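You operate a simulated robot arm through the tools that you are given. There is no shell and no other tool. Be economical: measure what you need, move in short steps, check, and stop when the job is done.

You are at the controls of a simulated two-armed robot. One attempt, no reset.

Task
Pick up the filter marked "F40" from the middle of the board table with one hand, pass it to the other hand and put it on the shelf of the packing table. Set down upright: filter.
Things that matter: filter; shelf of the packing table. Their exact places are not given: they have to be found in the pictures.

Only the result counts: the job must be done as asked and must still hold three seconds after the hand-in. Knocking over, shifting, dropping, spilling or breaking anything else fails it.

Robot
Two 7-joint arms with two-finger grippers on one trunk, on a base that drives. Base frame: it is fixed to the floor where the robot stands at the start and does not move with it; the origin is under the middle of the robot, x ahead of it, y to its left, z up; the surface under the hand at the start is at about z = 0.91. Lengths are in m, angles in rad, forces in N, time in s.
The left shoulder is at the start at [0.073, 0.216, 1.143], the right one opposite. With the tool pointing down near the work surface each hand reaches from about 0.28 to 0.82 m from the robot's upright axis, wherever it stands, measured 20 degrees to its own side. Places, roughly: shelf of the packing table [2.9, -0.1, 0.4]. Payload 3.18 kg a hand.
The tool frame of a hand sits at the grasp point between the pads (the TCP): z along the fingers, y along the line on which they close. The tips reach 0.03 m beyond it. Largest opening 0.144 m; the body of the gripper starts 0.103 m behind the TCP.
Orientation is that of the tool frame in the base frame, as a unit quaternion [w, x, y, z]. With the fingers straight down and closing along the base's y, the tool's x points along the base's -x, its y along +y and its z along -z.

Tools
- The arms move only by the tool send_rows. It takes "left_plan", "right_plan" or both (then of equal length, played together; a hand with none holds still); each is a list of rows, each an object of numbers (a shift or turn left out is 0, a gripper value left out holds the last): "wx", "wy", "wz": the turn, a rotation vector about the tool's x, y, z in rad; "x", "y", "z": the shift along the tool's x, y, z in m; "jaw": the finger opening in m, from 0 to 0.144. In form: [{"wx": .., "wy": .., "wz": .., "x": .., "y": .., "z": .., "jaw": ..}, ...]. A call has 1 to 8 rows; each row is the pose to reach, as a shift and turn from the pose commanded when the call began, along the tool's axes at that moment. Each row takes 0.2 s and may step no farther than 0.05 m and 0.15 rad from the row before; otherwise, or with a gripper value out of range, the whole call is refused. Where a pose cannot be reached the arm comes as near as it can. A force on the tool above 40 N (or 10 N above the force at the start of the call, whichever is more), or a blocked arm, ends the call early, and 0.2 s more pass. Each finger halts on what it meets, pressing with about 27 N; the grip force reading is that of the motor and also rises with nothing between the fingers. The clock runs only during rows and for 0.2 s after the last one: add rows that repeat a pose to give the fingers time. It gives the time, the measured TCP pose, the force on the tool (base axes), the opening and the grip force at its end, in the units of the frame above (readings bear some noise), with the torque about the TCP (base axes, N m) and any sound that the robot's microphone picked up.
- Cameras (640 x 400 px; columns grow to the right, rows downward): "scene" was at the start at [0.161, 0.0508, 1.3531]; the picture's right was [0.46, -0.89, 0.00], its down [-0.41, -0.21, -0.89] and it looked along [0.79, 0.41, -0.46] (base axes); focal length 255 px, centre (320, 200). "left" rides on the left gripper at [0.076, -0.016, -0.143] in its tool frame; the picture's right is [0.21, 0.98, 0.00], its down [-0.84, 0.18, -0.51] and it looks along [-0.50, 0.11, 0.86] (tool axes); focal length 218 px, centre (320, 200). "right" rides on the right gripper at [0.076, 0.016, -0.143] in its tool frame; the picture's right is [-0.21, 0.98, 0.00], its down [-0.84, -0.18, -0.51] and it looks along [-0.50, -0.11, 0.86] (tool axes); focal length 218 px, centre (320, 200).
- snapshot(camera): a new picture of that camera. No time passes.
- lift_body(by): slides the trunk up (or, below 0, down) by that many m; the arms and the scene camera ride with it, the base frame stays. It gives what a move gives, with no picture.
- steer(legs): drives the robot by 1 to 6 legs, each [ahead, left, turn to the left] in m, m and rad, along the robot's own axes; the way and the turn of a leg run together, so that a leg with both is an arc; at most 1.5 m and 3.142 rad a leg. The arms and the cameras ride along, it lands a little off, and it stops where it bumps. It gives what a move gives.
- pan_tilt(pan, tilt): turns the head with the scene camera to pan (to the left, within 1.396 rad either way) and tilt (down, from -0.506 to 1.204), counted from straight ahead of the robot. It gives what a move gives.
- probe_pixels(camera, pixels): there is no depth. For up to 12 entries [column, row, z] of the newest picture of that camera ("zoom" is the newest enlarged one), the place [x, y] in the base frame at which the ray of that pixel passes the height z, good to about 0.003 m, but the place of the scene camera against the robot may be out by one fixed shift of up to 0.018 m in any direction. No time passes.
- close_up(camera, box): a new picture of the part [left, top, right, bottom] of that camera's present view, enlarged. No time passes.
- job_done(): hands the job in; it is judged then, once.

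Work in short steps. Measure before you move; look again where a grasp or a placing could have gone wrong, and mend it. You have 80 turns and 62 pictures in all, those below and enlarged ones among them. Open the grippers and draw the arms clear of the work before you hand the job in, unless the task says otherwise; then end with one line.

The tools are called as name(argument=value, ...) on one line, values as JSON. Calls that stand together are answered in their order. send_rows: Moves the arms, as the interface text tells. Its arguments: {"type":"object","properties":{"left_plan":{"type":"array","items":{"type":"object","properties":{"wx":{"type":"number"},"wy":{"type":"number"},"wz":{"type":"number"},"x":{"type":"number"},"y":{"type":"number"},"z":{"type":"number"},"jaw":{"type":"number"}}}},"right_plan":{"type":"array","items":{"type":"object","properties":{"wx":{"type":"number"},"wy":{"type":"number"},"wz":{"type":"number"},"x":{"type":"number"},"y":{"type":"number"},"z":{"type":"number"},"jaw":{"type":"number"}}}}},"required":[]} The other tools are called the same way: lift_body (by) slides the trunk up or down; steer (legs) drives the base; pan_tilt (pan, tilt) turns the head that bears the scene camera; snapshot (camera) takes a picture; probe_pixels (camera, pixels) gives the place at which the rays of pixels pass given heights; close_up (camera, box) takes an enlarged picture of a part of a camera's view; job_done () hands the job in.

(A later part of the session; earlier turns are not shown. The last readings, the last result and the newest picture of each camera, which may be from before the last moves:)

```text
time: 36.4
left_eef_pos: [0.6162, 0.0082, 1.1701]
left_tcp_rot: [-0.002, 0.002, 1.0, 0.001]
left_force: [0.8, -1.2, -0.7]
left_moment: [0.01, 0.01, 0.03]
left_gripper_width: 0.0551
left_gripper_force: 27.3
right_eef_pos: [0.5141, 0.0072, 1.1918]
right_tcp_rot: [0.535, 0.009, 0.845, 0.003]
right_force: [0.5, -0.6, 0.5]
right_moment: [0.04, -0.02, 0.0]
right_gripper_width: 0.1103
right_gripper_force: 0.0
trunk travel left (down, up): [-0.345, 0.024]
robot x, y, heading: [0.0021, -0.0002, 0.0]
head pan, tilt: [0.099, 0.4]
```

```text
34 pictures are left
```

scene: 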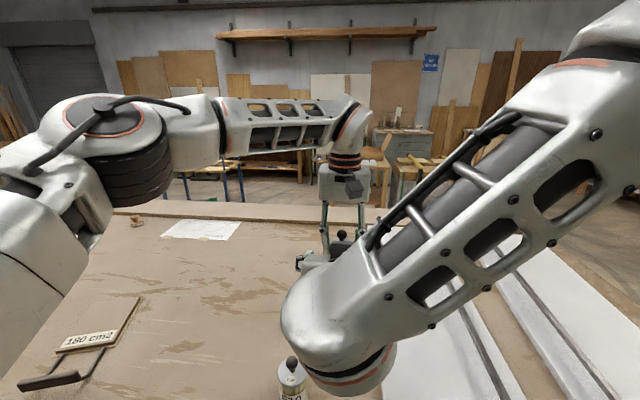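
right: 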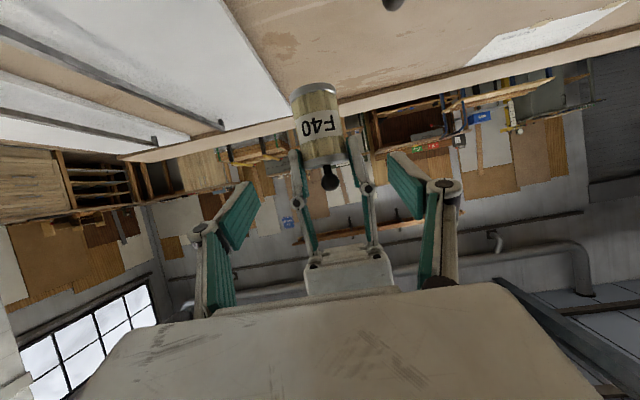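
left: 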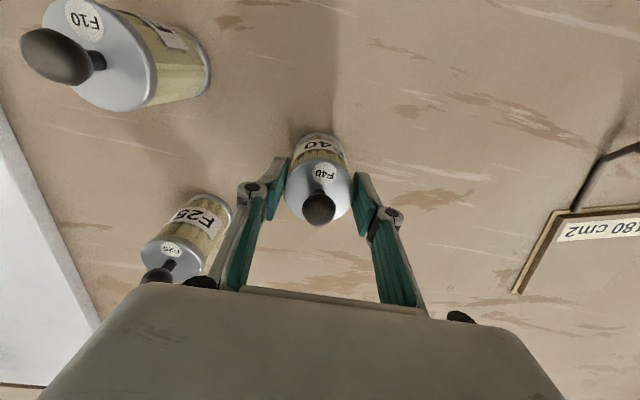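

Filter appears between the right fingers' axis (320,110), labels readable, clear path. Move to the pre-grasp line, then look.

send_rows(right_plan=[{"x": 0.015, "y": 0.002, "z": 0.024}, {"x": 0.03, "y": 0.003, "z": 0.048}, {"x": 0.03, "y": 0.003, "z": 0.065}, {"x": 0.03, "y": 0.003, "z": 0.065}])

snapshot(camera="right")

```text
time: 37.6
left_eef_pos: [0.6175, 0.01, 1.1708]
left_tcp_rot: [0.001, 0.004, 1.0, 0.0]
left_force: [11.1, -3.6, 1.1]
left_moment: [0.05, 0.04, -0.33]
left_gripper_width: 0.0549
left_gripper_force: 27.3
right_eef_pos: [0.577, -0.0121, 1.1652]
right_tcp_rot: [0.538, 0.054, 0.841, 0.022]
right_force: [-10.7, 3.3, -0.7]
right_moment: [-0.08, -0.06, 0.72]
right_gripper_width: 0.1143
right_gripper_force: 3.4
trunk travel left (down, up): [-0.345, 0.024]
robot x, y, heading: [-0.0002, -0.0018, 0.004]
head pan, tilt: [0.099, 0.4]
stopped in row 4 (right hand): the arm was blocked; the commanded pose is now the measured one
```

```text
33 pictures are left
```

right: 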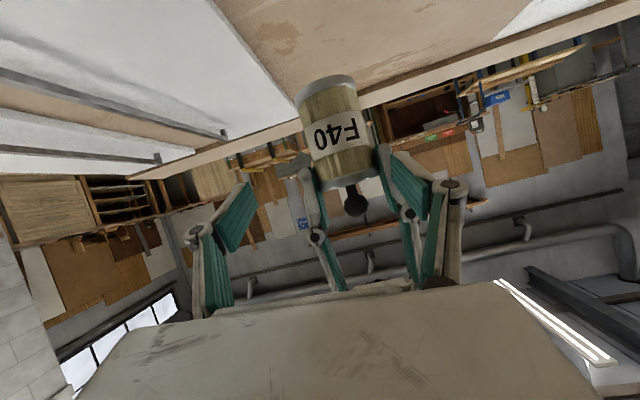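

The right hand's left finger touched the left gripper's knuckle (hand sat too high at z=1.165 and got turned). I retreat along the tool and restore the orientation.

send_rows(right_plan=[{"z": -0.02}, {"z": -0.045}, {"z": -0.065, "wx": -0.01, "wz": -0.06}, {"z": -0.065, "wx": -0.021, "wy": 0.005, "wz": -0.115}])

snapshot(camera="left")

```text
time: 38.6
left_eef_pos: [0.6173, 0.0102, 1.1696]
left_tcp_rot: [-0.001, 0.003, 1.0, 0.001]
left_force: [0.4, -0.2, -1.0]
left_moment: [0.0, 0.0, 0.0]
left_gripper_width: 0.0551
left_gripper_force: 27.3
right_eef_pos: [0.5233, -0.0156, 1.1925]
right_tcp_rot: [0.535, 0.009, 0.845, 0.001]
right_force: [-0.4, 0.0, 0.1]
right_moment: [0.01, -0.01, 0.01]
right_gripper_width: 0.11
right_gripper_force: 0.2
trunk travel left (down, up): [-0.345, 0.024]
robot x, y, heading: [0.0, 0.0012, 0.001]
head pan, tilt: [0.099, 0.4]
```

```text
32 pictures are left
```

left: 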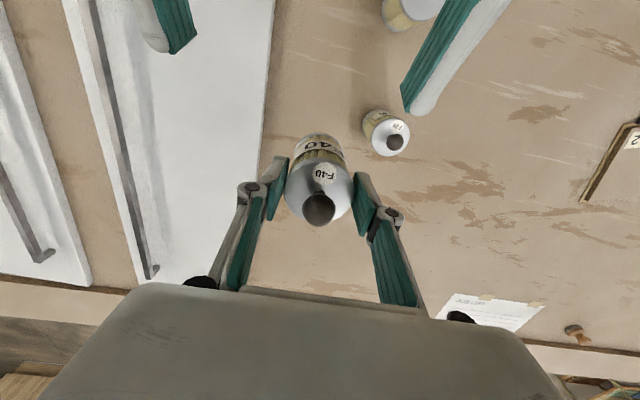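

Filter is still firm. I now lower the right hand first, at standoff, and verify its pose before advancing.

send_rows(right_plan=[{"x": 0.012, "y": 0.009, "z": 0.009}, {"x": 0.024, "y": 0.018, "z": 0.019}, {"x": 0.037, "y": 0.026, "z": 0.028}, {"x": 0.037, "y": 0.026, "z": 0.028}])

```text
time: 39.5
left_eef_pos: [0.6157, 0.0086, 1.1712]
left_tcp_rot: [-0.002, 0.003, 1.0, 0.001]
left_force: [-0.3, -1.2, -0.8]
left_moment: [0.03, 0.0, 0.01]
left_gripper_width: 0.0547
left_gripper_force: 27.5
right_eef_pos: [0.5525, -0.009, 1.2019]
right_tcp_rot: [0.546, 0.071, 0.834, 0.04]
right_force: [-0.1, 0.5, -0.5]
right_moment: [-0.02, -0.02, -0.05]
right_gripper_width: 0.11
right_gripper_force: 0.1
trunk travel left (down, up): [-0.345, 0.024]
robot x, y, heading: [-0.0005, -0.0017, 0.001]
head pan, tilt: [0.099, 0.4]
stopped in row 4 (right hand): the arm was blocked; the commanded pose is now the measured one
```

The right forearm appears blocked by the robot's own chest there (no tool force). I retreat to y≈-0.14 and will yaw the right hand inward so its wrist stays to the right, away from the chest.

send_rows(right_plan=[{"x": -0.002, "y": -0.03, "z": -0.02, "wz": -0.04}, {"x": -0.005, "y": -0.06, "z": -0.026, "wz": -0.08, "wy": 0.01}, {"x": -0.007, "y": -0.1, "z": -0.026, "wz": -0.12, "wy": 0.02}, {"x": -0.009, "y": -0.131, "z": -0.026, "wz": -0.163, "wy": 0.026, "wx": -0.009}])

send_rows(right_plan=[{"y": -0.02, "wx": -0.109, "wz": -0.051}, {"y": -0.04, "wx": -0.217, "wz": -0.102}])

```text
time: 40.5
left_eef_pos: [0.6161, 0.0092, 1.1697]
left_tcp_rot: [-0.001, 0.004, 1.0, 0.001]
left_force: [0.0, 0.7, -1.1]
left_moment: [0.0, 0.01, -0.02]
left_gripper_width: 0.0548
left_gripper_force: 27.4
right_eef_pos: [0.5215, -0.1376, 1.2004]
right_tcp_rot: [0.537, -0.004, 0.844, 0.0]
right_force: [-0.4, -0.3, -0.5]
right_moment: [0.06, 0.0, -0.01]
right_gripper_width: 0.1097
right_gripper_force: 0.0
trunk travel left (down, up): [-0.345, 0.024]
robot x, y, heading: [0.0013, -0.0013, 0.001]
head pan, tilt: [0.099, 0.4]
```

```text
time: 41.1
left_eef_pos: [0.6143, 0.0066, 1.1722]
left_tcp_rot: [-0.001, 0.004, 1.0, 0.002]
left_force: [-0.5, 0.5, -0.7]
left_moment: [0.08, -0.07, 0.02]
left_gripper_width: 0.0549
left_gripper_force: 26.7
right_eef_pos: [0.5313, -0.1798, 1.221]
right_tcp_rot: [0.528, -0.104, 0.841, 0.062]
right_force: [0.9, 1.1, 0.6]
right_moment: [0.0, -0.04, 0.07]
right_gripper_width: 0.1102
right_gripper_force: 0.1
right hand out of reach, approached as far as the arm can: row 1, 2
trunk travel left (down, up): [-0.345, 0.024]
robot x, y, heading: [-0.0023, -0.003, -0.001]
head pan, tilt: [0.099, 0.4]
```

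Yaw 14° is attained. Continue yawing to ≈37° while moving a little outward.

send_rows(right_plan=[{"x": -0.003, "y": -0.012, "z": 0.007, "wx": -0.121, "wz": -0.056}, {"x": -0.006, "y": -0.024, "z": 0.013, "wx": -0.242, "wz": -0.113}, {"x": -0.009, "y": -0.036, "z": 0.02, "wx": -0.362, "wz": -0.169}, {"x": -0.009, "y": -0.036, "z": 0.02, "wx": -0.362, "wz": -0.169}])

```text
time: 42.1
left_eef_pos: [0.6147, 0.0111, 1.1706]
left_tcp_rot: [-0.001, 0.003, 1.0, 0.002]
left_force: [0.3, 0.2, -1.5]
left_moment: [-0.02, -0.02, 0.0]
left_gripper_width: 0.0548
left_gripper_force: 27.4
right_eef_pos: [0.5635, -0.204, 1.221]
right_tcp_rot: [0.509, -0.269, 0.8, 0.168]
right_force: [0.4, 1.1, 0.0]
right_moment: [-0.07, 0.03, -0.01]
right_gripper_width: 0.11
right_gripper_force: 0.1
trunk travel left (down, up): [-0.345, 0.024]
robot x, y, heading: [0.0004, -0.005, -0.005]
head pan, tilt: [0.099, 0.4]
```

Yaw ≈37° reached. Now go to the pre-grasp point (0.532,-0.055,1.161), 0.12 m short of the filter along the tool axis.

send_rows(right_plan=[{"x": 0.005, "y": 0.028, "z": 0.017}, {"x": 0.01, "y": 0.055, "z": 0.033}, {"x": 0.015, "y": 0.083, "z": 0.05}, {"x": 0.021, "y": 0.11, "z": 0.067}, {"x": 0.026, "y": 0.138, "z": 0.083}, {"x": 0.026, "y": 0.138, "z": 0.083}])

snapshot(camera="right")

```text
time: 43.5
left_eef_pos: [0.6152, 0.0107, 1.1717]
left_tcp_rot: [0.0, 0.004, 1.0, 0.0]
left_force: [0.5, 0.5, 0.1]
left_moment: [0.0, 0.04, -0.03]
left_gripper_width: 0.0548
left_gripper_force: 27.2
right_eef_pos: [0.5382, -0.0773, 1.1695]
right_tcp_rot: [0.509, -0.269, 0.801, 0.168]
right_force: [0.0, -0.4, -0.3]
right_moment: [0.02, 0.01, 0.0]
right_gripper_width: 0.1102
right_gripper_force: 0.1
right hand out of reach, approached as far as the arm can: row 5, 6
trunk travel left (down, up): [-0.345, 0.024]
robot x, y, heading: [-0.0013, 0.001, -0.004]
head pan, tilt: [0.099, 0.4]
```

```text
31 pictures are left
```

right: 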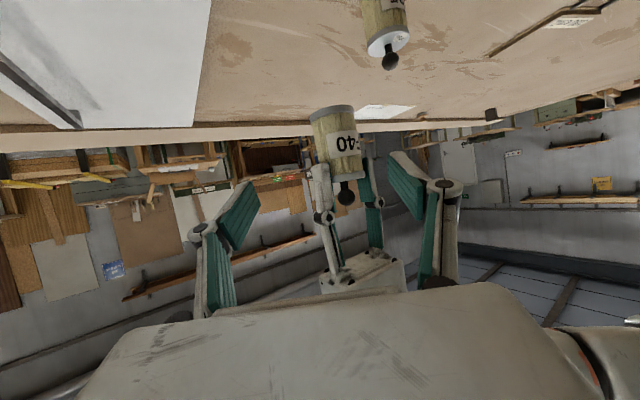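

Nearly there; go to a closer pre-grasp point 0.085 m short, which should be within reach.

send_rows(right_plan=[{"x": 0.001, "y": 0.007, "z": 0.015}, {"x": 0.002, "y": 0.015, "z": 0.031}, {"x": 0.0035, "y": 0.0217, "z": 0.0464}, {"x": 0.0035, "y": 0.0217, "z": 0.0464}])

snapshot(camera="right")

```text
time: 44.5
left_eef_pos: [0.6154, 0.0106, 1.1703]
left_tcp_rot: [-0.001, 0.003, 1.0, 0.0]
left_force: [-0.5, 0.5, -0.5]
left_moment: [-0.01, -0.01, -0.02]
left_gripper_width: 0.0551
left_gripper_force: 27.0
right_eef_pos: [0.561, -0.0742, 1.1525]
right_tcp_rot: [0.507, -0.269, 0.801, 0.168]
right_force: [0.3, -0.1, 0.7]
right_moment: [0.02, 0.02, -0.02]
right_gripper_width: 0.11
right_gripper_force: 0.0
right hand out of reach, approached as far as the arm can: row 1, 2, 3, 4
trunk travel left (down, up): [-0.345, 0.024]
robot x, y, heading: [-0.0006, 0.001, -0.003]
head pan, tilt: [0.099, 0.4]
```

```text
30 pictures are left
```

right: 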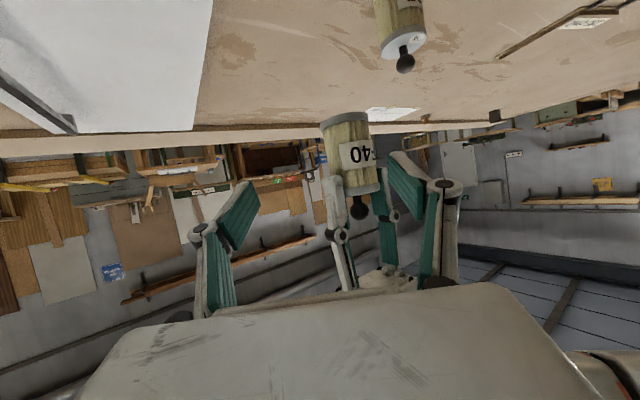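

The right hand can't go farther left here, but the filter can come to it: with the right axis line, the filter should sit at (0.6225,-0.028). I move the left hand by (+0.004,-0.038,+0.005).

send_rows(left_plan=[{"x": -0.001, "y": -0.013, "z": -0.002}, {"x": -0.003, "y": -0.026, "z": -0.004}, {"x": -0.004, "y": -0.038, "z": -0.005}, {"x": -0.004, "y": -0.038, "z": -0.005}])

snapshot(camera="right")

```text
time: 45.5
left_eef_pos: [0.6207, -0.0255, 1.175]
left_tcp_rot: [-0.002, 0.0, 1.0, 0.0]
left_force: [0.2, 1.0, -1.1]
left_moment: [0.0, 0.0, -0.01]
left_gripper_width: 0.0548
left_gripper_force: 26.9
right_eef_pos: [0.5612, -0.0739, 1.153]
right_tcp_rot: [0.507, -0.27, 0.801, 0.169]
right_force: [-0.1, 0.1, 0.3]
right_moment: [-0.02, -0.02, 0.03]
right_gripper_width: 0.1099
right_gripper_force: 0.1
trunk travel left (down, up): [-0.345, 0.024]
robot x, y, heading: [0.0018, -0.0006, -0.001]
head pan, tilt: [0.099, 0.4]
```

```text
29 pictures are left
```

right: 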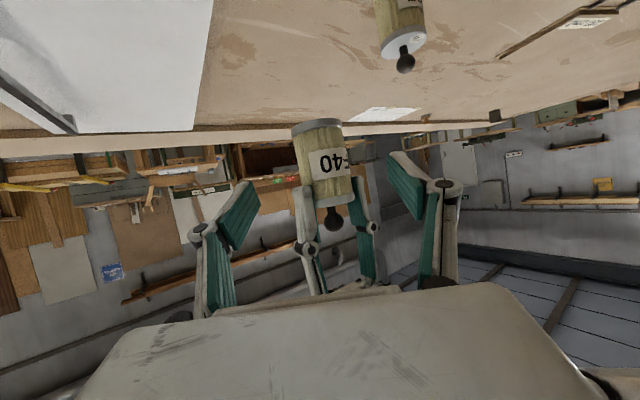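

Filter is centred between the right fingers. Advance halfway along the tool axis and verify.

send_rows(right_plan=[{"z": 0.02, "y": 0.001}, {"z": 0.04, "y": 0.001}, {"z": 0.055, "y": 0.002}, {"z": 0.055, "y": 0.002}])

snapshot(camera="right")

```text
time: 46.5
left_eef_pos: [0.6204, -0.0254, 1.1743]
left_tcp_rot: [-0.002, 0.002, 1.0, 0.0]
left_force: [1.0, 0.9, -1.7]
left_moment: [0.0, 0.01, 0.01]
left_gripper_width: 0.0549
left_gripper_force: 26.2
right_eef_pos: [0.608, -0.0656, 1.1274]
right_tcp_rot: [0.509, -0.269, 0.801, 0.168]
right_force: [0.3, -0.2, 0.2]
right_moment: [-0.01, 0.0, -0.02]
right_gripper_width: 0.1102
right_gripper_force: 0.0
right hand out of reach, approached as far as the arm can: row 1, 2, 3, 4
trunk travel left (down, up): [-0.345, 0.024]
robot x, y, heading: [-0.0012, -0.003, 0.001]
head pan, tilt: [0.099, 0.4]
```

```text
28 pictures are left
```

right: 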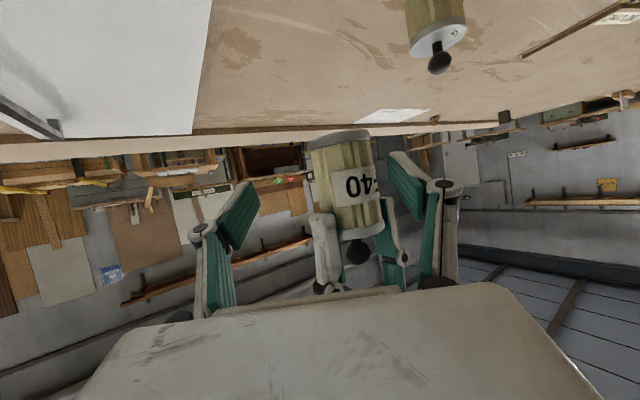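

Lateral reach of the right is exhausted at y=-0.066, so I bring the filter the rest of the way with the left hand: up 0.013, then by (-0.0155,-0.040), sideways first.

send_rows(left_plan=[{"x": 0.0, "y": 0.0, "z": -0.013}, {"x": -0.004, "y": -0.01, "z": -0.013}, {"x": -0.005, "y": -0.02, "z": -0.013}, {"x": 0.002, "y": -0.028, "z": -0.013}, {"x": 0.002, "y": -0.028, "z": -0.013}])

snapshot(camera="right")

```text
time: 47.9
left_eef_pos: [0.6469, -0.0044, 1.1952]
left_tcp_rot: [-0.006, -0.044, 0.999, -0.018]
left_force: [0.4, 0.8, -0.9]
left_moment: [-0.06, 0.04, -0.02]
left_gripper_width: 0.0551
left_gripper_force: 27.0
left hand out of reach, approached as far as the arm can: row 3
right_eef_pos: [0.6078, -0.0653, 1.128]
right_tcp_rot: [0.508, -0.269, 0.801, 0.167]
right_force: [0.3, 0.1, 0.0]
right_moment: [-0.01, 0.01, -0.01]
right_gripper_width: 0.1098
right_gripper_force: 0.1
trunk travel left (down, up): [-0.345, 0.024]
robot x, y, heading: [0.0009, -0.0025, 0.0]
head pan, tilt: [0.099, 0.4]
stopped in row 5 (left hand): the arm was blocked; the commanded pose is now the measured one
```

```text
27 pictures are left
```

right: 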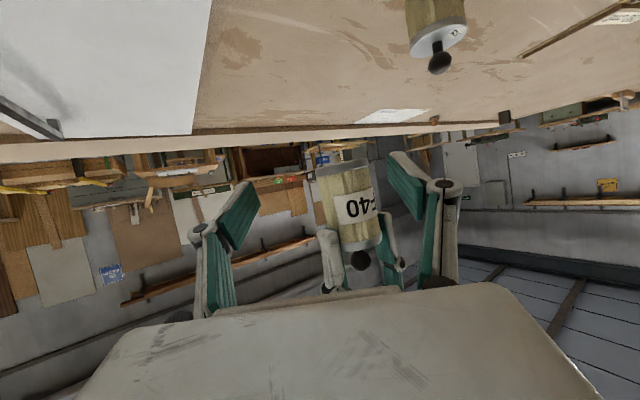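

The left arm itself got blocked. I look at the whole arrangement.

pan_tilt(pan=0.0, tilt=0.15)

snapshot(camera="scene")

```text
time: 48.6
left_eef_pos: [0.6463, -0.0056, 1.1968]
left_tcp_rot: [-0.006, -0.043, 0.999, -0.02]
left_force: [-0.1, -0.7, -1.0]
left_moment: [-0.01, -0.01, -0.01]
left_gripper_width: 0.0548
left_gripper_force: 27.0
right_eef_pos: [0.6073, -0.0658, 1.127]
right_tcp_rot: [0.509, -0.268, 0.801, 0.168]
right_force: [-0.5, -0.5, 0.2]
right_moment: [0.0, -0.01, 0.0]
right_gripper_width: 0.1096
right_gripper_force: 0.1
trunk travel left (down, up): [-0.345, 0.024]
robot x, y, heading: [0.0039, 0.0002, 0.004]
head pan, tilt: [0.0, 0.15]
```

```text
26 pictures are left
```

scene: 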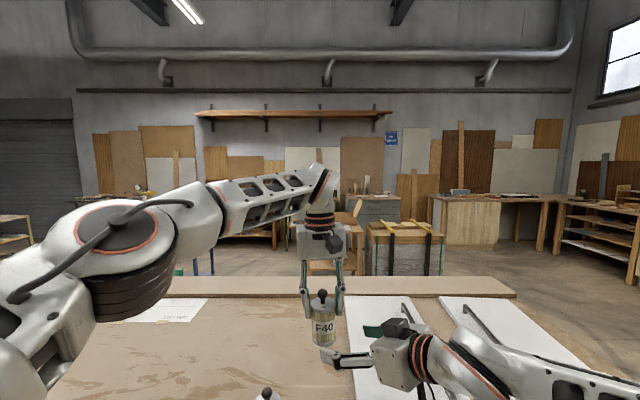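

Left's reach limit is a wrist distance, so lowering helps. First I lower the right hand by 0.07, moving it slightly back out of the filter's way.

send_rows(right_plan=[{"x": 0.016, "z": 0.004}, {"x": 0.032, "z": 0.009}, {"x": 0.048, "z": 0.016}, {"x": 0.063, "z": 0.025}, {"x": 0.063, "z": 0.025}])

```text
time: 49.9
left_eef_pos: [0.6456, -0.0066, 1.1964]
left_tcp_rot: [-0.006, -0.043, 0.999, -0.02]
left_force: [0.2, -0.9, -1.0]
left_moment: [0.03, 0.01, 0.01]
left_gripper_width: 0.0547
left_gripper_force: 26.9
right_eef_pos: [0.608, -0.0903, 1.0963]
right_tcp_rot: [0.507, -0.269, 0.801, 0.17]
right_force: [-0.5, -0.2, 0.2]
right_moment: [0.0, -0.03, 0.05]
right_gripper_width: 0.1098
right_gripper_force: 0.1
right hand out of reach, approached as far as the arm can: row 1, 2, 3, 4, 5
trunk travel left (down, up): [-0.345, 0.024]
robot x, y, heading: [0.0033, -0.0007, -0.002]
head pan, tilt: [0.0, 0.15]
```

Lower is worse for the right at this flat pitch. I'll use a steeper right tool (50° from vertical, yaw ≈11°), gripping low with the fingertips so it still clears the left fingers. Retreat and reorient.

send_rows(right_plan=[{"x": -0.003, "y": -0.008, "z": -0.03}, {"x": -0.007, "y": -0.016, "z": -0.06}, {"x": -0.01, "y": -0.024, "z": -0.088, "wx": 0.09, "wy": 0.06, "wz": 0.06}, {"x": -0.014, "y": -0.032, "z": -0.088, "wx": 0.19, "wy": 0.126, "wz": 0.121}, {"x": -0.014, "y": -0.032, "z": -0.088, "wx": 0.284, "wy": 0.189, "wz": 0.182}, {"x": -0.014, "y": -0.032, "z": -0.088, "wx": 0.378, "wy": 0.252, "wz": 0.243}])

```text
time: 51.2
left_eef_pos: [0.646, -0.0055, 1.1973]
left_tcp_rot: [-0.006, -0.043, 0.999, -0.02]
left_force: [0.9, 0.1, -0.9]
left_moment: [0.0, 0.0, 0.0]
left_gripper_width: 0.0546
left_gripper_force: 26.8
right_eef_pos: [0.5661, -0.1563, 1.1458]
right_tcp_rot: [0.422, -0.089, 0.901, 0.04]
right_force: [0.7, 0.3, -0.2]
right_moment: [-0.03, -0.02, -0.02]
right_gripper_width: 0.1098
right_gripper_force: 0.1
trunk travel left (down, up): [-0.345, 0.024]
robot x, y, heading: [-0.001, 0.0008, 0.002]
head pan, tilt: [0.0, 0.15]
```

Right is at the new orientation. Bring the left hand back to a comfortable, level pose near (0.60,-0.01,1.17).

send_rows(left_plan=[{"x": 0.015, "y": -0.002, "z": 0.009, "wx": -0.013, "wy": -0.004, "wz": 0.029}, {"x": 0.03, "y": -0.004, "z": 0.018, "wx": -0.026, "wy": -0.008, "wz": 0.058}, {"x": 0.046, "y": -0.005, "z": 0.027, "wx": -0.04, "wy": -0.012, "wz": 0.086}, {"x": 0.046, "y": -0.005, "z": 0.027, "wx": -0.04, "wy": -0.012, "wz": 0.086}])

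```text
time: 52.2
left_eef_pos: [0.5979, -0.0206, 1.1719]
left_tcp_rot: [0.003, 0.003, 1.0, 0.0]
left_force: [0.7, -0.3, -1.2]
left_moment: [0.04, 0.04, 0.01]
left_gripper_width: 0.0549
left_gripper_force: 26.9
right_eef_pos: [0.5663, -0.1575, 1.1455]
right_tcp_rot: [0.421, -0.089, 0.902, 0.04]
right_force: [0.0, 0.1, 0.1]
right_moment: [0.01, 0.0, -0.02]
right_gripper_width: 0.1099
right_gripper_force: 0.1
trunk travel left (down, up): [-0.345, 0.024]
robot x, y, heading: [-0.0012, 0.0018, 0.001]
head pan, tilt: [0.0, 0.15]
```

Left level at (0.598,-0.021,1.172). Right goes to a standoff at (0.522,-0.037,1.174): back first, then across.

send_rows(right_plan=[{"x": -0.009, "y": 0.005, "z": -0.033}, {"x": -0.009, "y": 0.035, "z": -0.033}, {"x": -0.009, "y": 0.065, "z": -0.033}, {"x": -0.009, "y": 0.095, "z": -0.033}, {"x": -0.009, "y": 0.127, "z": -0.033}, {"x": -0.009, "y": 0.127, "z": -0.033}])

snapshot(camera="right")

```text
time: 53.6
left_eef_pos: [0.5986, -0.0222, 1.1711]
left_tcp_rot: [0.003, 0.004, 1.0, 0.002]
left_force: [0.1, 0.2, -1.0]
left_moment: [-0.01, 0.0, -0.01]
left_gripper_width: 0.0546
left_gripper_force: 27.0
right_eef_pos: [0.5223, -0.0371, 1.173]
right_tcp_rot: [0.421, -0.089, 0.902, 0.04]
right_force: [-0.6, -0.2, 1.0]
right_moment: [0.02, 0.0, 0.04]
right_gripper_width: 0.11
right_gripper_force: 0.1
trunk travel left (down, up): [-0.345, 0.024]
robot x, y, heading: [0.0009, -0.0019, 0.004]
head pan, tilt: [0.0, 0.15]
```

```text
25 pictures are left
```

right: 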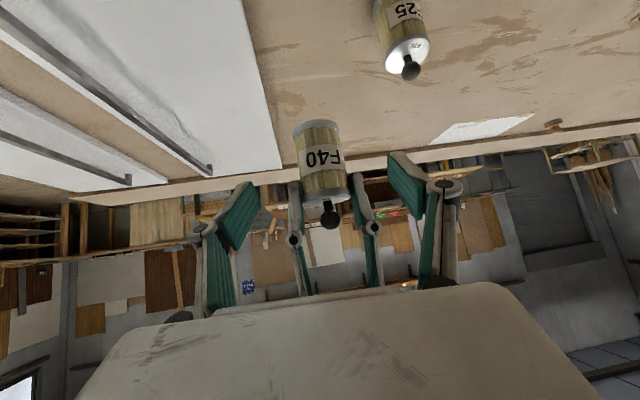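

Pose exactly as commanded; filter centred at x≈320. Advance along the tool by 0.09.

send_rows(right_plan=[{"z": 0.025}, {"z": 0.05}, {"z": 0.07}, {"z": 0.09}, {"z": 0.09}])

snapshot(camera="right")

snapshot(camera="left")

```text
time: 54.9
left_eef_pos: [0.5989, -0.0219, 1.1721]
left_tcp_rot: [0.003, 0.004, 1.0, 0.001]
left_force: [-0.9, 0.6, -2.4]
left_moment: [0.01, 0.01, -0.03]
left_gripper_width: 0.0548
left_gripper_force: 27.2
right_eef_pos: [0.589, -0.0245, 1.115]
right_tcp_rot: [0.422, -0.089, 0.901, 0.04]
right_force: [0.1, 0.8, -0.7]
right_moment: [-0.02, 0.02, -0.01]
right_gripper_width: 0.11
right_gripper_force: 0.1
trunk travel left (down, up): [-0.345, 0.024]
robot x, y, heading: [0.0011, 0.001, 0.006]
head pan, tilt: [0.0, 0.15]
```

```text
24 pictures are left
```

right: 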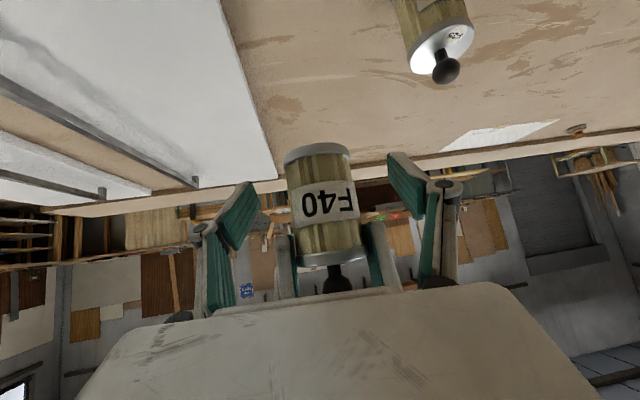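

```text
23 pictures are left
```

left: 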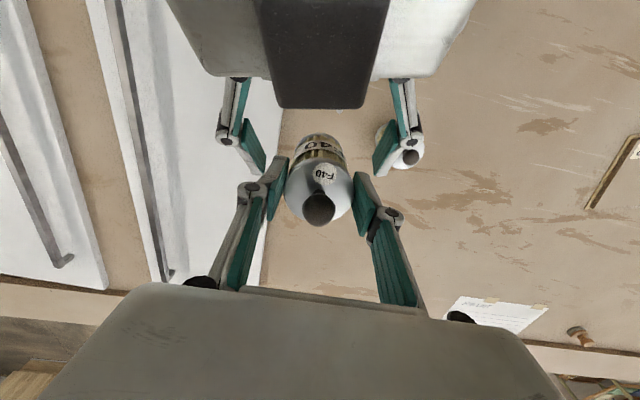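

Right fingers straddle the lower body, clear of the left fingers. Close the right jaw.

send_rows(right_plan=[{"jaw": 0.08}, {"jaw": 0.06}, {"jaw": 0.04}, {"jaw": 0.03}, {"jaw": 0.03}])

snapshot(camera="right")

```text
time: 56.0
left_eef_pos: [0.5988, -0.021, 1.172]
left_tcp_rot: [0.002, 0.004, 1.0, 0.0]
left_force: [0.4, 1.5, -1.4]
left_moment: [0.06, -0.02, 0.06]
left_gripper_width: 0.0549
left_gripper_force: 27.1
right_eef_pos: [0.5895, -0.0245, 1.1154]
right_tcp_rot: [0.423, -0.089, 0.901, 0.04]
right_force: [-0.6, -0.5, 0.1]
right_moment: [0.04, 0.0, -0.04]
right_gripper_width: 0.0537
right_gripper_force: 26.7
trunk travel left (down, up): [-0.345, 0.024]
robot x, y, heading: [0.0022, 0.0037, -0.001]
head pan, tilt: [0.0, 0.15]
```

```text
22 pictures are left
```

right: 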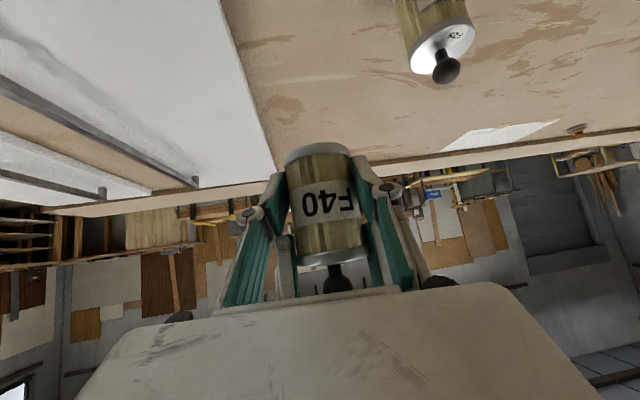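

Right holds at 0.0537 m with 27 N. Open the left jaw and raise it straight off.

send_rows(left_plan=[{"jaw": 0.065}, {"jaw": 0.08}, {"jaw": 0.08}])

send_rows(left_plan=[{"z": -0.02}, {"z": -0.04}, {"z": -0.06, "x": 0.01}])

snapshot(camera="right")

```text
time: 56.9
left_eef_pos: [0.5999, -0.0202, 1.1712]
left_tcp_rot: [0.002, 0.003, 1.0, 0.001]
left_force: [-0.2, 0.3, -0.5]
left_moment: [0.03, 0.02, 0.02]
left_gripper_width: 0.0798
left_gripper_force: 0.0
right_eef_pos: [0.5902, -0.0229, 1.1144]
right_tcp_rot: [0.421, -0.089, 0.902, 0.041]
right_force: [0.0, 0.2, 0.9]
right_moment: [-0.01, 0.05, -0.03]
right_gripper_width: 0.0538
right_gripper_force: 27.1
trunk travel left (down, up): [-0.345, 0.024]
robot x, y, heading: [0.0015, -0.0011, -0.0]
head pan, tilt: [0.0, 0.15]
```

```text
time: 57.6
left_eef_pos: [0.5885, -0.0211, 1.2342]
left_tcp_rot: [0.003, 0.004, 1.0, 0.001]
left_force: [0.1, 1.1, 0.2]
left_moment: [-0.02, -0.05, -0.04]
left_gripper_width: 0.0802
left_gripper_force: 0.1
right_eef_pos: [0.5886, -0.0236, 1.1151]
right_tcp_rot: [0.423, -0.09, 0.901, 0.041]
right_force: [0.2, -0.2, -0.8]
right_moment: [0.03, 0.01, 0.0]
right_gripper_width: 0.054
right_gripper_force: 26.9
trunk travel left (down, up): [-0.345, 0.024]
robot x, y, heading: [0.0001, -0.0011, 0.001]
head pan, tilt: [0.0, 0.15]
```

```text
21 pictures are left
```

right: 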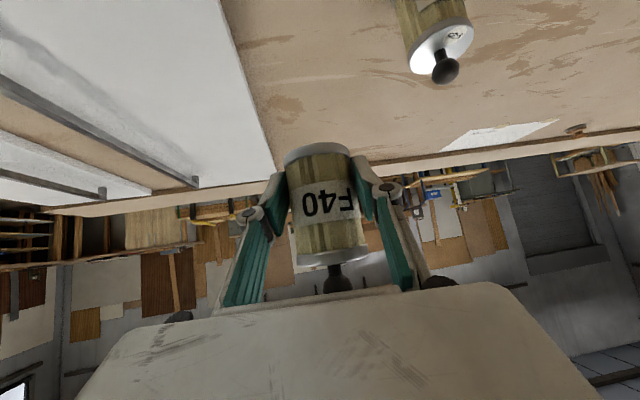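

Handover done, filter steady in the right hand. Lower the right 0.025 to clear the knob while the left rises a bit, then draw the left aside.

send_rows(right_plan=[{"x": 0.008, "z": 0.006}, {"x": 0.019, "z": 0.016}, {"x": 0.019, "z": 0.016}], left_plan=[{"x": 0.01, "z": -0.005}, {"x": 0.02, "z": -0.01}, {"x": 0.02, "z": -0.01}])

send_rows(left_plan=[{"y": 0.04, "x": 0.01}, {"y": 0.08, "x": 0.02}, {"y": 0.12, "x": 0.04}, {"y": 0.16, "x": 0.07}, {"y": 0.2, "x": 0.1}, {"y": 0.24, "x": 0.13}, {"y": 0.28, "x": 0.16}])

pan_tilt(pan=-0.1, tilt=0.35)

snapshot(camera="scene")

```text
time: 58.5
left_eef_pos: [0.5687, -0.021, 1.2411]
left_tcp_rot: [0.003, 0.004, 1.0, 0.001]
left_force: [1.0, -1.0, 0.5]
left_moment: [0.01, 0.03, -0.01]
left_gripper_width: 0.0802
left_gripper_force: 0.0
right_eef_pos: [0.5898, -0.0238, 1.0885]
right_tcp_rot: [0.422, -0.089, 0.901, 0.041]
right_force: [0.4, -1.0, 0.4]
right_moment: [0.03, 0.04, -0.02]
right_gripper_width: 0.0538
right_gripper_force: 27.4
trunk travel left (down, up): [-0.345, 0.024]
robot x, y, heading: [-0.0002, 0.0046, 0.001]
head pan, tilt: [0.0, 0.15]
```

```text
time: 60.0
left_eef_pos: [0.4111, 0.2652, 1.242]
left_tcp_rot: [0.003, 0.004, 1.0, -0.001]
left_force: [0.1, 1.3, 0.0]
left_moment: [-0.04, -0.03, -0.02]
left_gripper_width: 0.0802
left_gripper_force: 0.1
right_eef_pos: [0.589, -0.0227, 1.0904]
right_tcp_rot: [0.423, -0.09, 0.901, 0.04]
right_force: [-0.3, -0.4, -0.4]
right_moment: [-0.08, 0.0, -0.02]
right_gripper_width: 0.0541
right_gripper_force: 26.9
trunk travel left (down, up): [-0.345, 0.024]
robot x, y, heading: [-0.0003, 0.0008, -0.001]
head pan, tilt: [0.0, 0.15]
```

```text
time: 60.8
left_eef_pos: [0.4125, 0.262, 1.2418]
left_tcp_rot: [0.003, 0.004, 1.0, 0.001]
left_force: [0.5, 0.8, -0.5]
left_moment: [0.04, -0.01, -0.01]
left_gripper_width: 0.0799
left_gripper_force: 0.1
right_eef_pos: [0.5909, -0.0242, 1.0899]
right_tcp_rot: [0.422, -0.089, 0.901, 0.04]
right_force: [-0.7, -0.3, -0.1]
right_moment: [-0.01, 0.01, 0.02]
right_gripper_width: 0.0538
right_gripper_force: 26.8
trunk travel left (down, up): [-0.345, 0.024]
robot x, y, heading: [0.0016, 0.0003, 0.002]
head pan, tilt: [-0.099, 0.351]
```

```text
20 pictures are left
```

scene: 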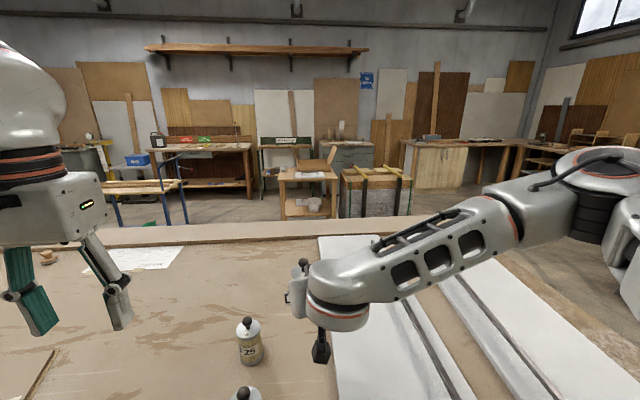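

Now tuck the right hand up and to the right for driving.

send_rows(right_plan=[{"x": -0.03, "z": -0.025}, {"x": -0.06, "z": -0.05}, {"x": -0.077, "z": -0.064}, {"x": -0.07, "y": -0.04, "z": -0.071}, {"x": -0.064, "y": -0.085, "z": -0.078}, {"x": -0.058, "y": -0.13, "z": -0.085}, {"x": -0.052, "y": -0.175, "z": -0.092}, {"x": -0.047, "y": -0.22, "z": -0.099}])

steer(legs=[[0, -0.7, 0], [0, -0.8, 0]])

snapshot(camera="scene")

```text
time: 62.6
left_eef_pos: [0.4115, 0.2617, 1.2423]
left_tcp_rot: [0.003, 0.003, 1.0, 0.001]
left_force: [-0.7, -0.2, -0.4]
left_moment: [0.06, -0.01, -0.03]
left_gripper_width: 0.0801
left_gripper_force: 0.1
right_eef_pos: [0.5875, -0.2496, 1.1927]
right_tcp_rot: [0.422, -0.09, 0.901, 0.041]
right_force: [0.5, -0.4, -1.0]
right_moment: [0.03, -0.01, -0.01]
right_gripper_width: 0.054
right_gripper_force: 27.4
trunk travel left (down, up): [-0.345, 0.024]
robot x, y, heading: [-0.0022, 0.0009, 0.0]
head pan, tilt: [-0.099, 0.351]
```

```text
time: 76.1
left_eef_pos: [0.4129, -1.2253, 1.2415]
left_tcp_rot: [0.003, 0.003, 1.0, 0.002]
left_force: [-0.1, -0.4, 0.5]
left_moment: [-0.04, -0.01, 0.0]
left_gripper_width: 0.0801
left_gripper_force: 0.0
right_eef_pos: [0.5915, -1.7346, 1.1914]
right_tcp_rot: [0.422, -0.091, 0.901, 0.041]
right_force: [0.0, -0.5, -1.5]
right_moment: [0.04, 0.0, 0.01]
right_gripper_width: 0.054
right_gripper_force: 27.4
trunk travel left (down, up): [-0.345, 0.024]
robot x, y, heading: [0.0038, -1.4912, 0.0]
head pan, tilt: [-0.099, 0.351]
```

```text
19 pictures are left
```

scene: 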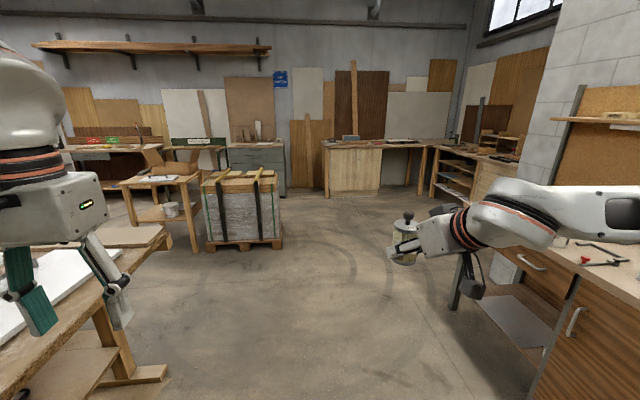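

Clear floor ahead; F40 visible upright in the right hand at (405,235). I probe obstacles for the route: bench legs at right, pallet, packing table legs.

probe_pixels(camera="scene", pixels=[[455, 308, 0.0], [530, 395, 0.0], [283, 243, 0.0], [208, 251, 0.0], [196, 252, 0.0], [140, 225, 0.0], [165, 378, 0.0], [160, 232, 0.93], [197, 176, 0.75], [120, 181, 0.75], [188, 213, 0.4], [140, 218, 0.4]])

close_up(camera="scene", box=[110, 130, 290, 260])

```text
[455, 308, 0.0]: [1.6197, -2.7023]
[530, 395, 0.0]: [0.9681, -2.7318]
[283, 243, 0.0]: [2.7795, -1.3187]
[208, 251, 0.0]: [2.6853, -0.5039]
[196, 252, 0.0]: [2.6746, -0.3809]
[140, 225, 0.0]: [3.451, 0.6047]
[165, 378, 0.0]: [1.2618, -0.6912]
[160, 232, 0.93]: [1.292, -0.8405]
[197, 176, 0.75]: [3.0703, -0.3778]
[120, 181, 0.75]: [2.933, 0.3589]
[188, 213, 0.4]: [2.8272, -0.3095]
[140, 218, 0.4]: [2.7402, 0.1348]
```

```text
3.08 times, centred on (200, 195) of scene
```

zoom: 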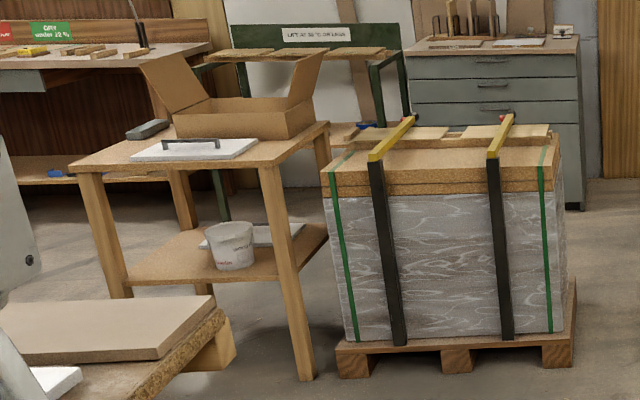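

Free route: forward to x≈1.95, then strafe left to y≈0.2 (packing table legs at x≈2.67, y −0.38…+0.14).

steer(legs=[[1.0, 0, 0], [0.93, 0, 0], [0, 0.85, 0], [0, 0.84, 0]])

pan_tilt(pan=-0.25, tilt=0.75)

snapshot(camera="scene")

```text
time: 100.5
left_eef_pos: [2.2832, 0.4885, 1.2418]
left_tcp_rot: [0.002, -0.011, 1.0, 0.001]
left_force: [0.3, -0.4, -0.4]
left_moment: [-0.02, 0.0, 0.01]
left_gripper_width: 0.08
left_gripper_force: 0.0
right_eef_pos: [2.4746, -0.0154, 1.1922]
right_tcp_rot: [0.42, -0.104, 0.9, 0.047]
right_force: [0.0, 0.0, -0.9]
right_moment: [0.01, 0.03, -0.02]
right_gripper_width: 0.0538
right_gripper_force: 26.8
trunk travel left (down, up): [-0.345, 0.024]
robot x, y, heading: [1.8819, 0.2127, 0.025]
head pan, tilt: [-0.099, 0.351]
```

```text
time: 101.4
left_eef_pos: [2.2844, 0.4884, 1.2421]
left_tcp_rot: [0.003, -0.011, 1.0, 0.001]
left_force: [0.6, 0.3, -0.1]
left_moment: [-0.01, 0.01, -0.02]
left_gripper_width: 0.0802
left_gripper_force: 0.0
right_eef_pos: [2.4756, -0.0165, 1.1915]
right_tcp_rot: [0.421, -0.104, 0.9, 0.048]
right_force: [0.3, 0.0, -1.3]
right_moment: [0.0, 0.02, 0.03]
right_gripper_width: 0.0539
right_gripper_force: 27.1
trunk travel left (down, up): [-0.345, 0.024]
robot x, y, heading: [1.8788, 0.2113, 0.027]
head pan, tilt: [-0.25, 0.75]
```

```text
17 pictures are left
```

scene: 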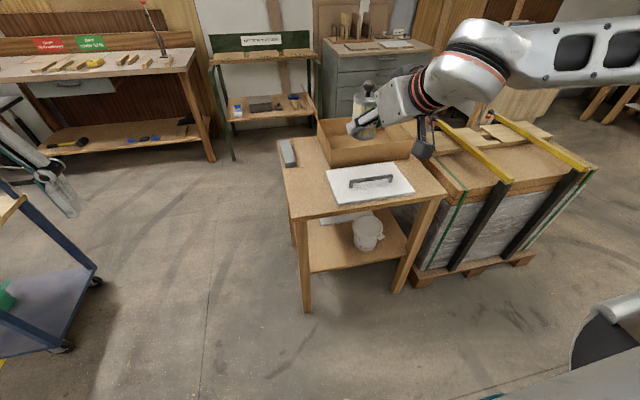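

A fine view: shelf between legs (306,310) and (397,290), bucket at (367,232), free spot about (335,255). Zoom and probe.

close_up(camera="scene", box=[270, 150, 450, 320])

probe_pixels(camera="scene", pixels=[[306, 312, 0.0], [397, 292, 0.0], [290, 218, 0.75], [446, 193, 0.75], [290, 218, 0.72], [312, 272, 0.4], [405, 258, 0.4], [335, 258, 0.4], [367, 250, 0.4], [312, 272, 0.35], [335, 222, 0.4]])

```text
2.35 times, centred on (360, 235) of scene
```

zoom: 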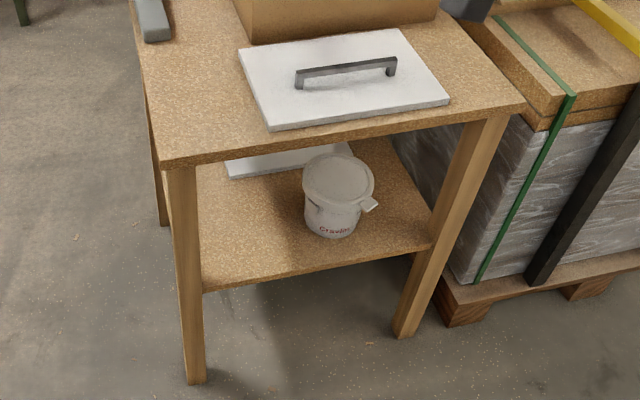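

```text
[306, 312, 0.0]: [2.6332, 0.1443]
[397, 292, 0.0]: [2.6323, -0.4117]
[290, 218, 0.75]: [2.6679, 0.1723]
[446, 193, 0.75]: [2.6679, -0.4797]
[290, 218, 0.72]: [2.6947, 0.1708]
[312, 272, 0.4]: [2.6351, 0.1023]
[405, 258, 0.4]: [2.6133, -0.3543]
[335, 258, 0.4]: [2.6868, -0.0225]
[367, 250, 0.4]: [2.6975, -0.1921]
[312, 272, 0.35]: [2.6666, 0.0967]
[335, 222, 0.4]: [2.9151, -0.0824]
```

Shelf ≈0.40 high, front edge x≈2.635; target spot (2.70, 0.01), free of bucket (left edge y≈-0.12) and left leg (y≈0.12). Lower the trunk fully, then lower the right hand in front of the table.

lift_body(by=-0.34)

send_rows(right_plan=[{"x": 0.031, "z": 0.026}, {"x": 0.061, "z": 0.051}, {"x": 0.092, "z": 0.077}, {"x": 0.123, "z": 0.103}, {"x": 0.153, "z": 0.129}])

```text
time: 104.8
left_eef_pos: [2.2833, 0.49, 0.9019]
left_tcp_rot: [0.005, -0.011, 1.0, 0.002]
left_force: [-0.8, -0.8, 0.5]
left_moment: [-0.01, -0.03, 0.01]
left_gripper_width: 0.0801
left_gripper_force: 0.1
right_eef_pos: [2.4714, -0.0153, 0.6568]
right_tcp_rot: [0.215, -0.092, 0.97, 0.062]
right_force: [0.5, -0.1, -1.3]
right_moment: [0.02, 0.02, 0.01]
right_gripper_width: 0.0539
right_gripper_force: 26.9
trunk travel left (down, up): [-0.005, 0.364]
robot x, y, heading: [1.8798, 0.2137, 0.03]
head pan, tilt: [-0.25, 0.75]
```

```text
time: 106.0
left_eef_pos: [2.283, 0.4897, 0.9018]
left_tcp_rot: [0.003, -0.011, 1.0, 0.001]
left_force: [0.1, -0.6, 0.3]
left_moment: [0.02, 0.02, -0.01]
left_gripper_width: 0.0801
left_gripper_force: 0.0
right_eef_pos: [2.434, -0.0263, 0.5473]
right_tcp_rot: [0.213, -0.096, 0.97, 0.064]
right_force: [0.8, -1.3, -1.4]
right_moment: [0.0, 0.02, -0.02]
right_gripper_width: 0.0538
right_gripper_force: 27.3
right hand out of reach, approached as far as the arm can: row 1, 2, 3, 4, 5
trunk travel left (down, up): [-0.005, 0.364]
robot x, y, heading: [1.8792, 0.2117, 0.026]
head pan, tilt: [-0.25, 0.75]
```

The right arm changed posture during the trunk drop (tool now ~25° from vertical). I look before continuing.

pan_tilt(pan=-0.45, tilt=0.7)

snapshot(camera="scene")

snapshot(camera="right")

```text
time: 106.7
left_eef_pos: [2.2841, 0.4891, 0.902]
left_tcp_rot: [0.003, -0.011, 1.0, 0.0]
left_force: [0.1, -0.3, -0.2]
left_moment: [-0.03, 0.01, 0.03]
left_gripper_width: 0.0803
left_gripper_force: 0.0
right_eef_pos: [2.434, -0.0266, 0.5483]
right_tcp_rot: [0.213, -0.094, 0.971, 0.062]
right_force: [0.5, -0.1, -1.3]
right_moment: [-0.03, -0.01, 0.0]
right_gripper_width: 0.0542
right_gripper_force: 26.9
trunk travel left (down, up): [-0.005, 0.364]
robot x, y, heading: [1.8788, 0.2155, 0.03]
head pan, tilt: [-0.45, 0.7]
```

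```text
15 pictures are left
```

scene: 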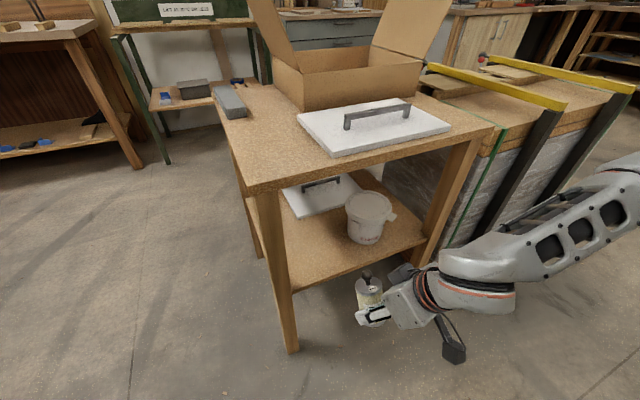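

```text
14 pictures are left
```

right: 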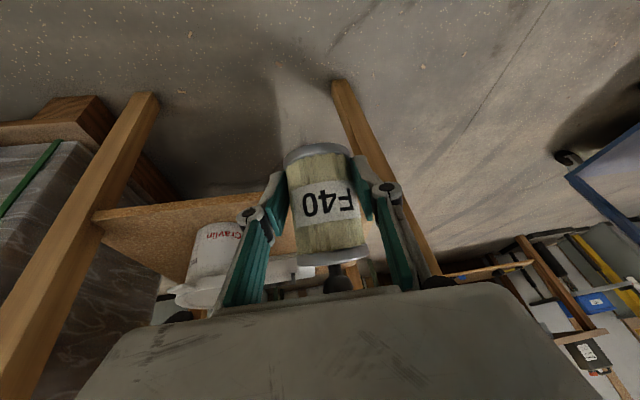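

The filter is still gripped but tilted about 25°. I pitch the tool back to the upright-holding orientation while moving slightly forward and up.

send_rows(right_plan=[{"x": -0.016, "y": -0.003, "wx": 0.013, "wy": -0.106, "wz": -0.015}, {"x": -0.033, "y": -0.005, "z": -0.001, "wx": 0.027, "wy": -0.213, "wz": -0.031}, {"x": -0.05, "y": -0.008, "z": -0.002, "wx": 0.04, "wy": -0.32, "wz": -0.046}, {"x": -0.066, "y": -0.01, "z": -0.003, "wx": 0.0535, "wy": -0.426, "wz": -0.0615}, {"x": -0.066, "y": -0.01, "z": -0.003, "wx": 0.0535, "wy": -0.426, "wz": -0.0615}])

```text
time: 107.9
left_eef_pos: [2.2839, 0.4879, 0.9027]
left_tcp_rot: [0.003, -0.012, 1.0, 0.002]
left_force: [0.2, -0.3, 0.7]
left_moment: [0.04, 0.01, 0.02]
left_gripper_width: 0.08
left_gripper_force: 0.1
right_eef_pos: [2.4827, -0.0443, 0.5996]
right_tcp_rot: [0.312, -0.113, 0.938, 0.097]
right_force: [-0.2, 0.3, -1.4]
right_moment: [0.01, 0.06, -0.04]
right_gripper_width: 0.0541
right_gripper_force: 27.0
right hand out of reach, approached as far as the arm can: row 1, 2, 3, 4, 5
trunk travel left (down, up): [-0.005, 0.364]
robot x, y, heading: [1.8799, 0.2116, 0.034]
head pan, tilt: [-0.45, 0.7]
```

Flatter pitch needs more forward extension. I back the base 0.08 m and reach forward 0.18 m while restoring the pitch.

steer(legs=[[-0.08, 0, -0.03]])

send_rows(right_plan=[{"x": -0.019, "y": -0.002, "z": 0.025}, {"x": -0.039, "y": -0.004, "z": 0.051}, {"x": -0.058, "y": -0.006, "z": 0.076, "wx": 0.03, "wy": -0.055, "wz": -0.01}, {"x": -0.078, "y": -0.008, "z": 0.101, "wx": 0.058, "wy": -0.11, "wz": -0.02}, {"x": -0.097, "y": -0.01, "z": 0.127, "wx": 0.087, "wy": -0.163, "wz": -0.031}, {"x": -0.117, "y": -0.012, "z": 0.152, "wx": 0.116, "wy": -0.217, "wz": -0.041}, {"x": -0.117, "y": -0.012, "z": 0.152, "wx": 0.116, "wy": -0.217, "wz": -0.041}])

```text
time: 108.9
left_eef_pos: [2.2113, 0.4748, 0.9007]
left_tcp_rot: [0.003, 0.003, 1.0, 0.0]
left_force: [-0.2, -0.5, 0.2]
left_moment: [-0.01, -0.01, -0.02]
left_gripper_width: 0.0804
left_gripper_force: 0.0
right_eef_pos: [2.3942, -0.0639, 0.5989]
right_tcp_rot: [0.314, -0.099, 0.94, 0.092]
right_force: [-0.6, -0.2, -0.2]
right_moment: [-0.01, 0.01, 0.02]
right_gripper_width: 0.054
right_gripper_force: 26.6
trunk travel left (down, up): [-0.005, 0.364]
robot x, y, heading: [1.7984, 0.2136, -0.001]
head pan, tilt: [-0.45, 0.7]
```

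```text
time: 110.5
left_eef_pos: [2.2111, 0.4743, 0.9021]
left_tcp_rot: [0.003, 0.004, 1.0, 0.001]
left_force: [0.0, 0.9, -0.4]
left_moment: [0.0, -0.02, -0.01]
left_gripper_width: 0.08
left_gripper_force: 0.0
right_eef_pos: [2.532, -0.098, 0.5692]
right_tcp_rot: [0.377, -0.092, 0.919, 0.065]
right_force: [0.4, -0.3, -1.4]
right_moment: [-0.02, 0.02, 0.02]
right_gripper_width: 0.0541
right_gripper_force: 26.9
right hand out of reach, approached as far as the arm can: row 3, 4, 5, 6, 7
trunk travel left (down, up): [-0.005, 0.364]
robot x, y, heading: [1.7991, 0.2111, -0.006]
head pan, tilt: [-0.45, 0.7]
```

Now 45° from vertical (filter off by only 5°). I lower at this extension to z≈0.47 in front of the shelf.

send_rows(right_plan=[{"x": 0.014, "y": -0.002, "z": 0.021}, {"x": 0.028, "y": -0.004, "z": 0.042}, {"x": 0.042, "y": -0.007, "z": 0.063}, {"x": 0.0565, "y": -0.009, "z": 0.084}, {"x": 0.0565, "y": -0.009, "z": 0.084}])

```text
time: 111.7
left_eef_pos: [2.2111, 0.4742, 0.9019]
left_tcp_rot: [0.003, 0.004, 1.0, 0.002]
left_force: [-0.4, -0.8, -0.6]
left_moment: [0.0, -0.02, 0.0]
left_gripper_width: 0.0798
left_gripper_force: 0.1
right_eef_pos: [2.5388, -0.1239, 0.4999]
right_tcp_rot: [0.376, -0.092, 0.92, 0.066]
right_force: [0.5, 0.2, -0.6]
right_moment: [-0.02, -0.01, 0.05]
right_gripper_width: 0.054
right_gripper_force: 27.1
right hand out of reach, approached as far as the arm can: row 1, 2, 3, 4, 5
trunk travel left (down, up): [-0.005, 0.364]
robot x, y, heading: [1.8022, 0.2079, -0.006]
head pan, tilt: [-0.45, 0.7]
```

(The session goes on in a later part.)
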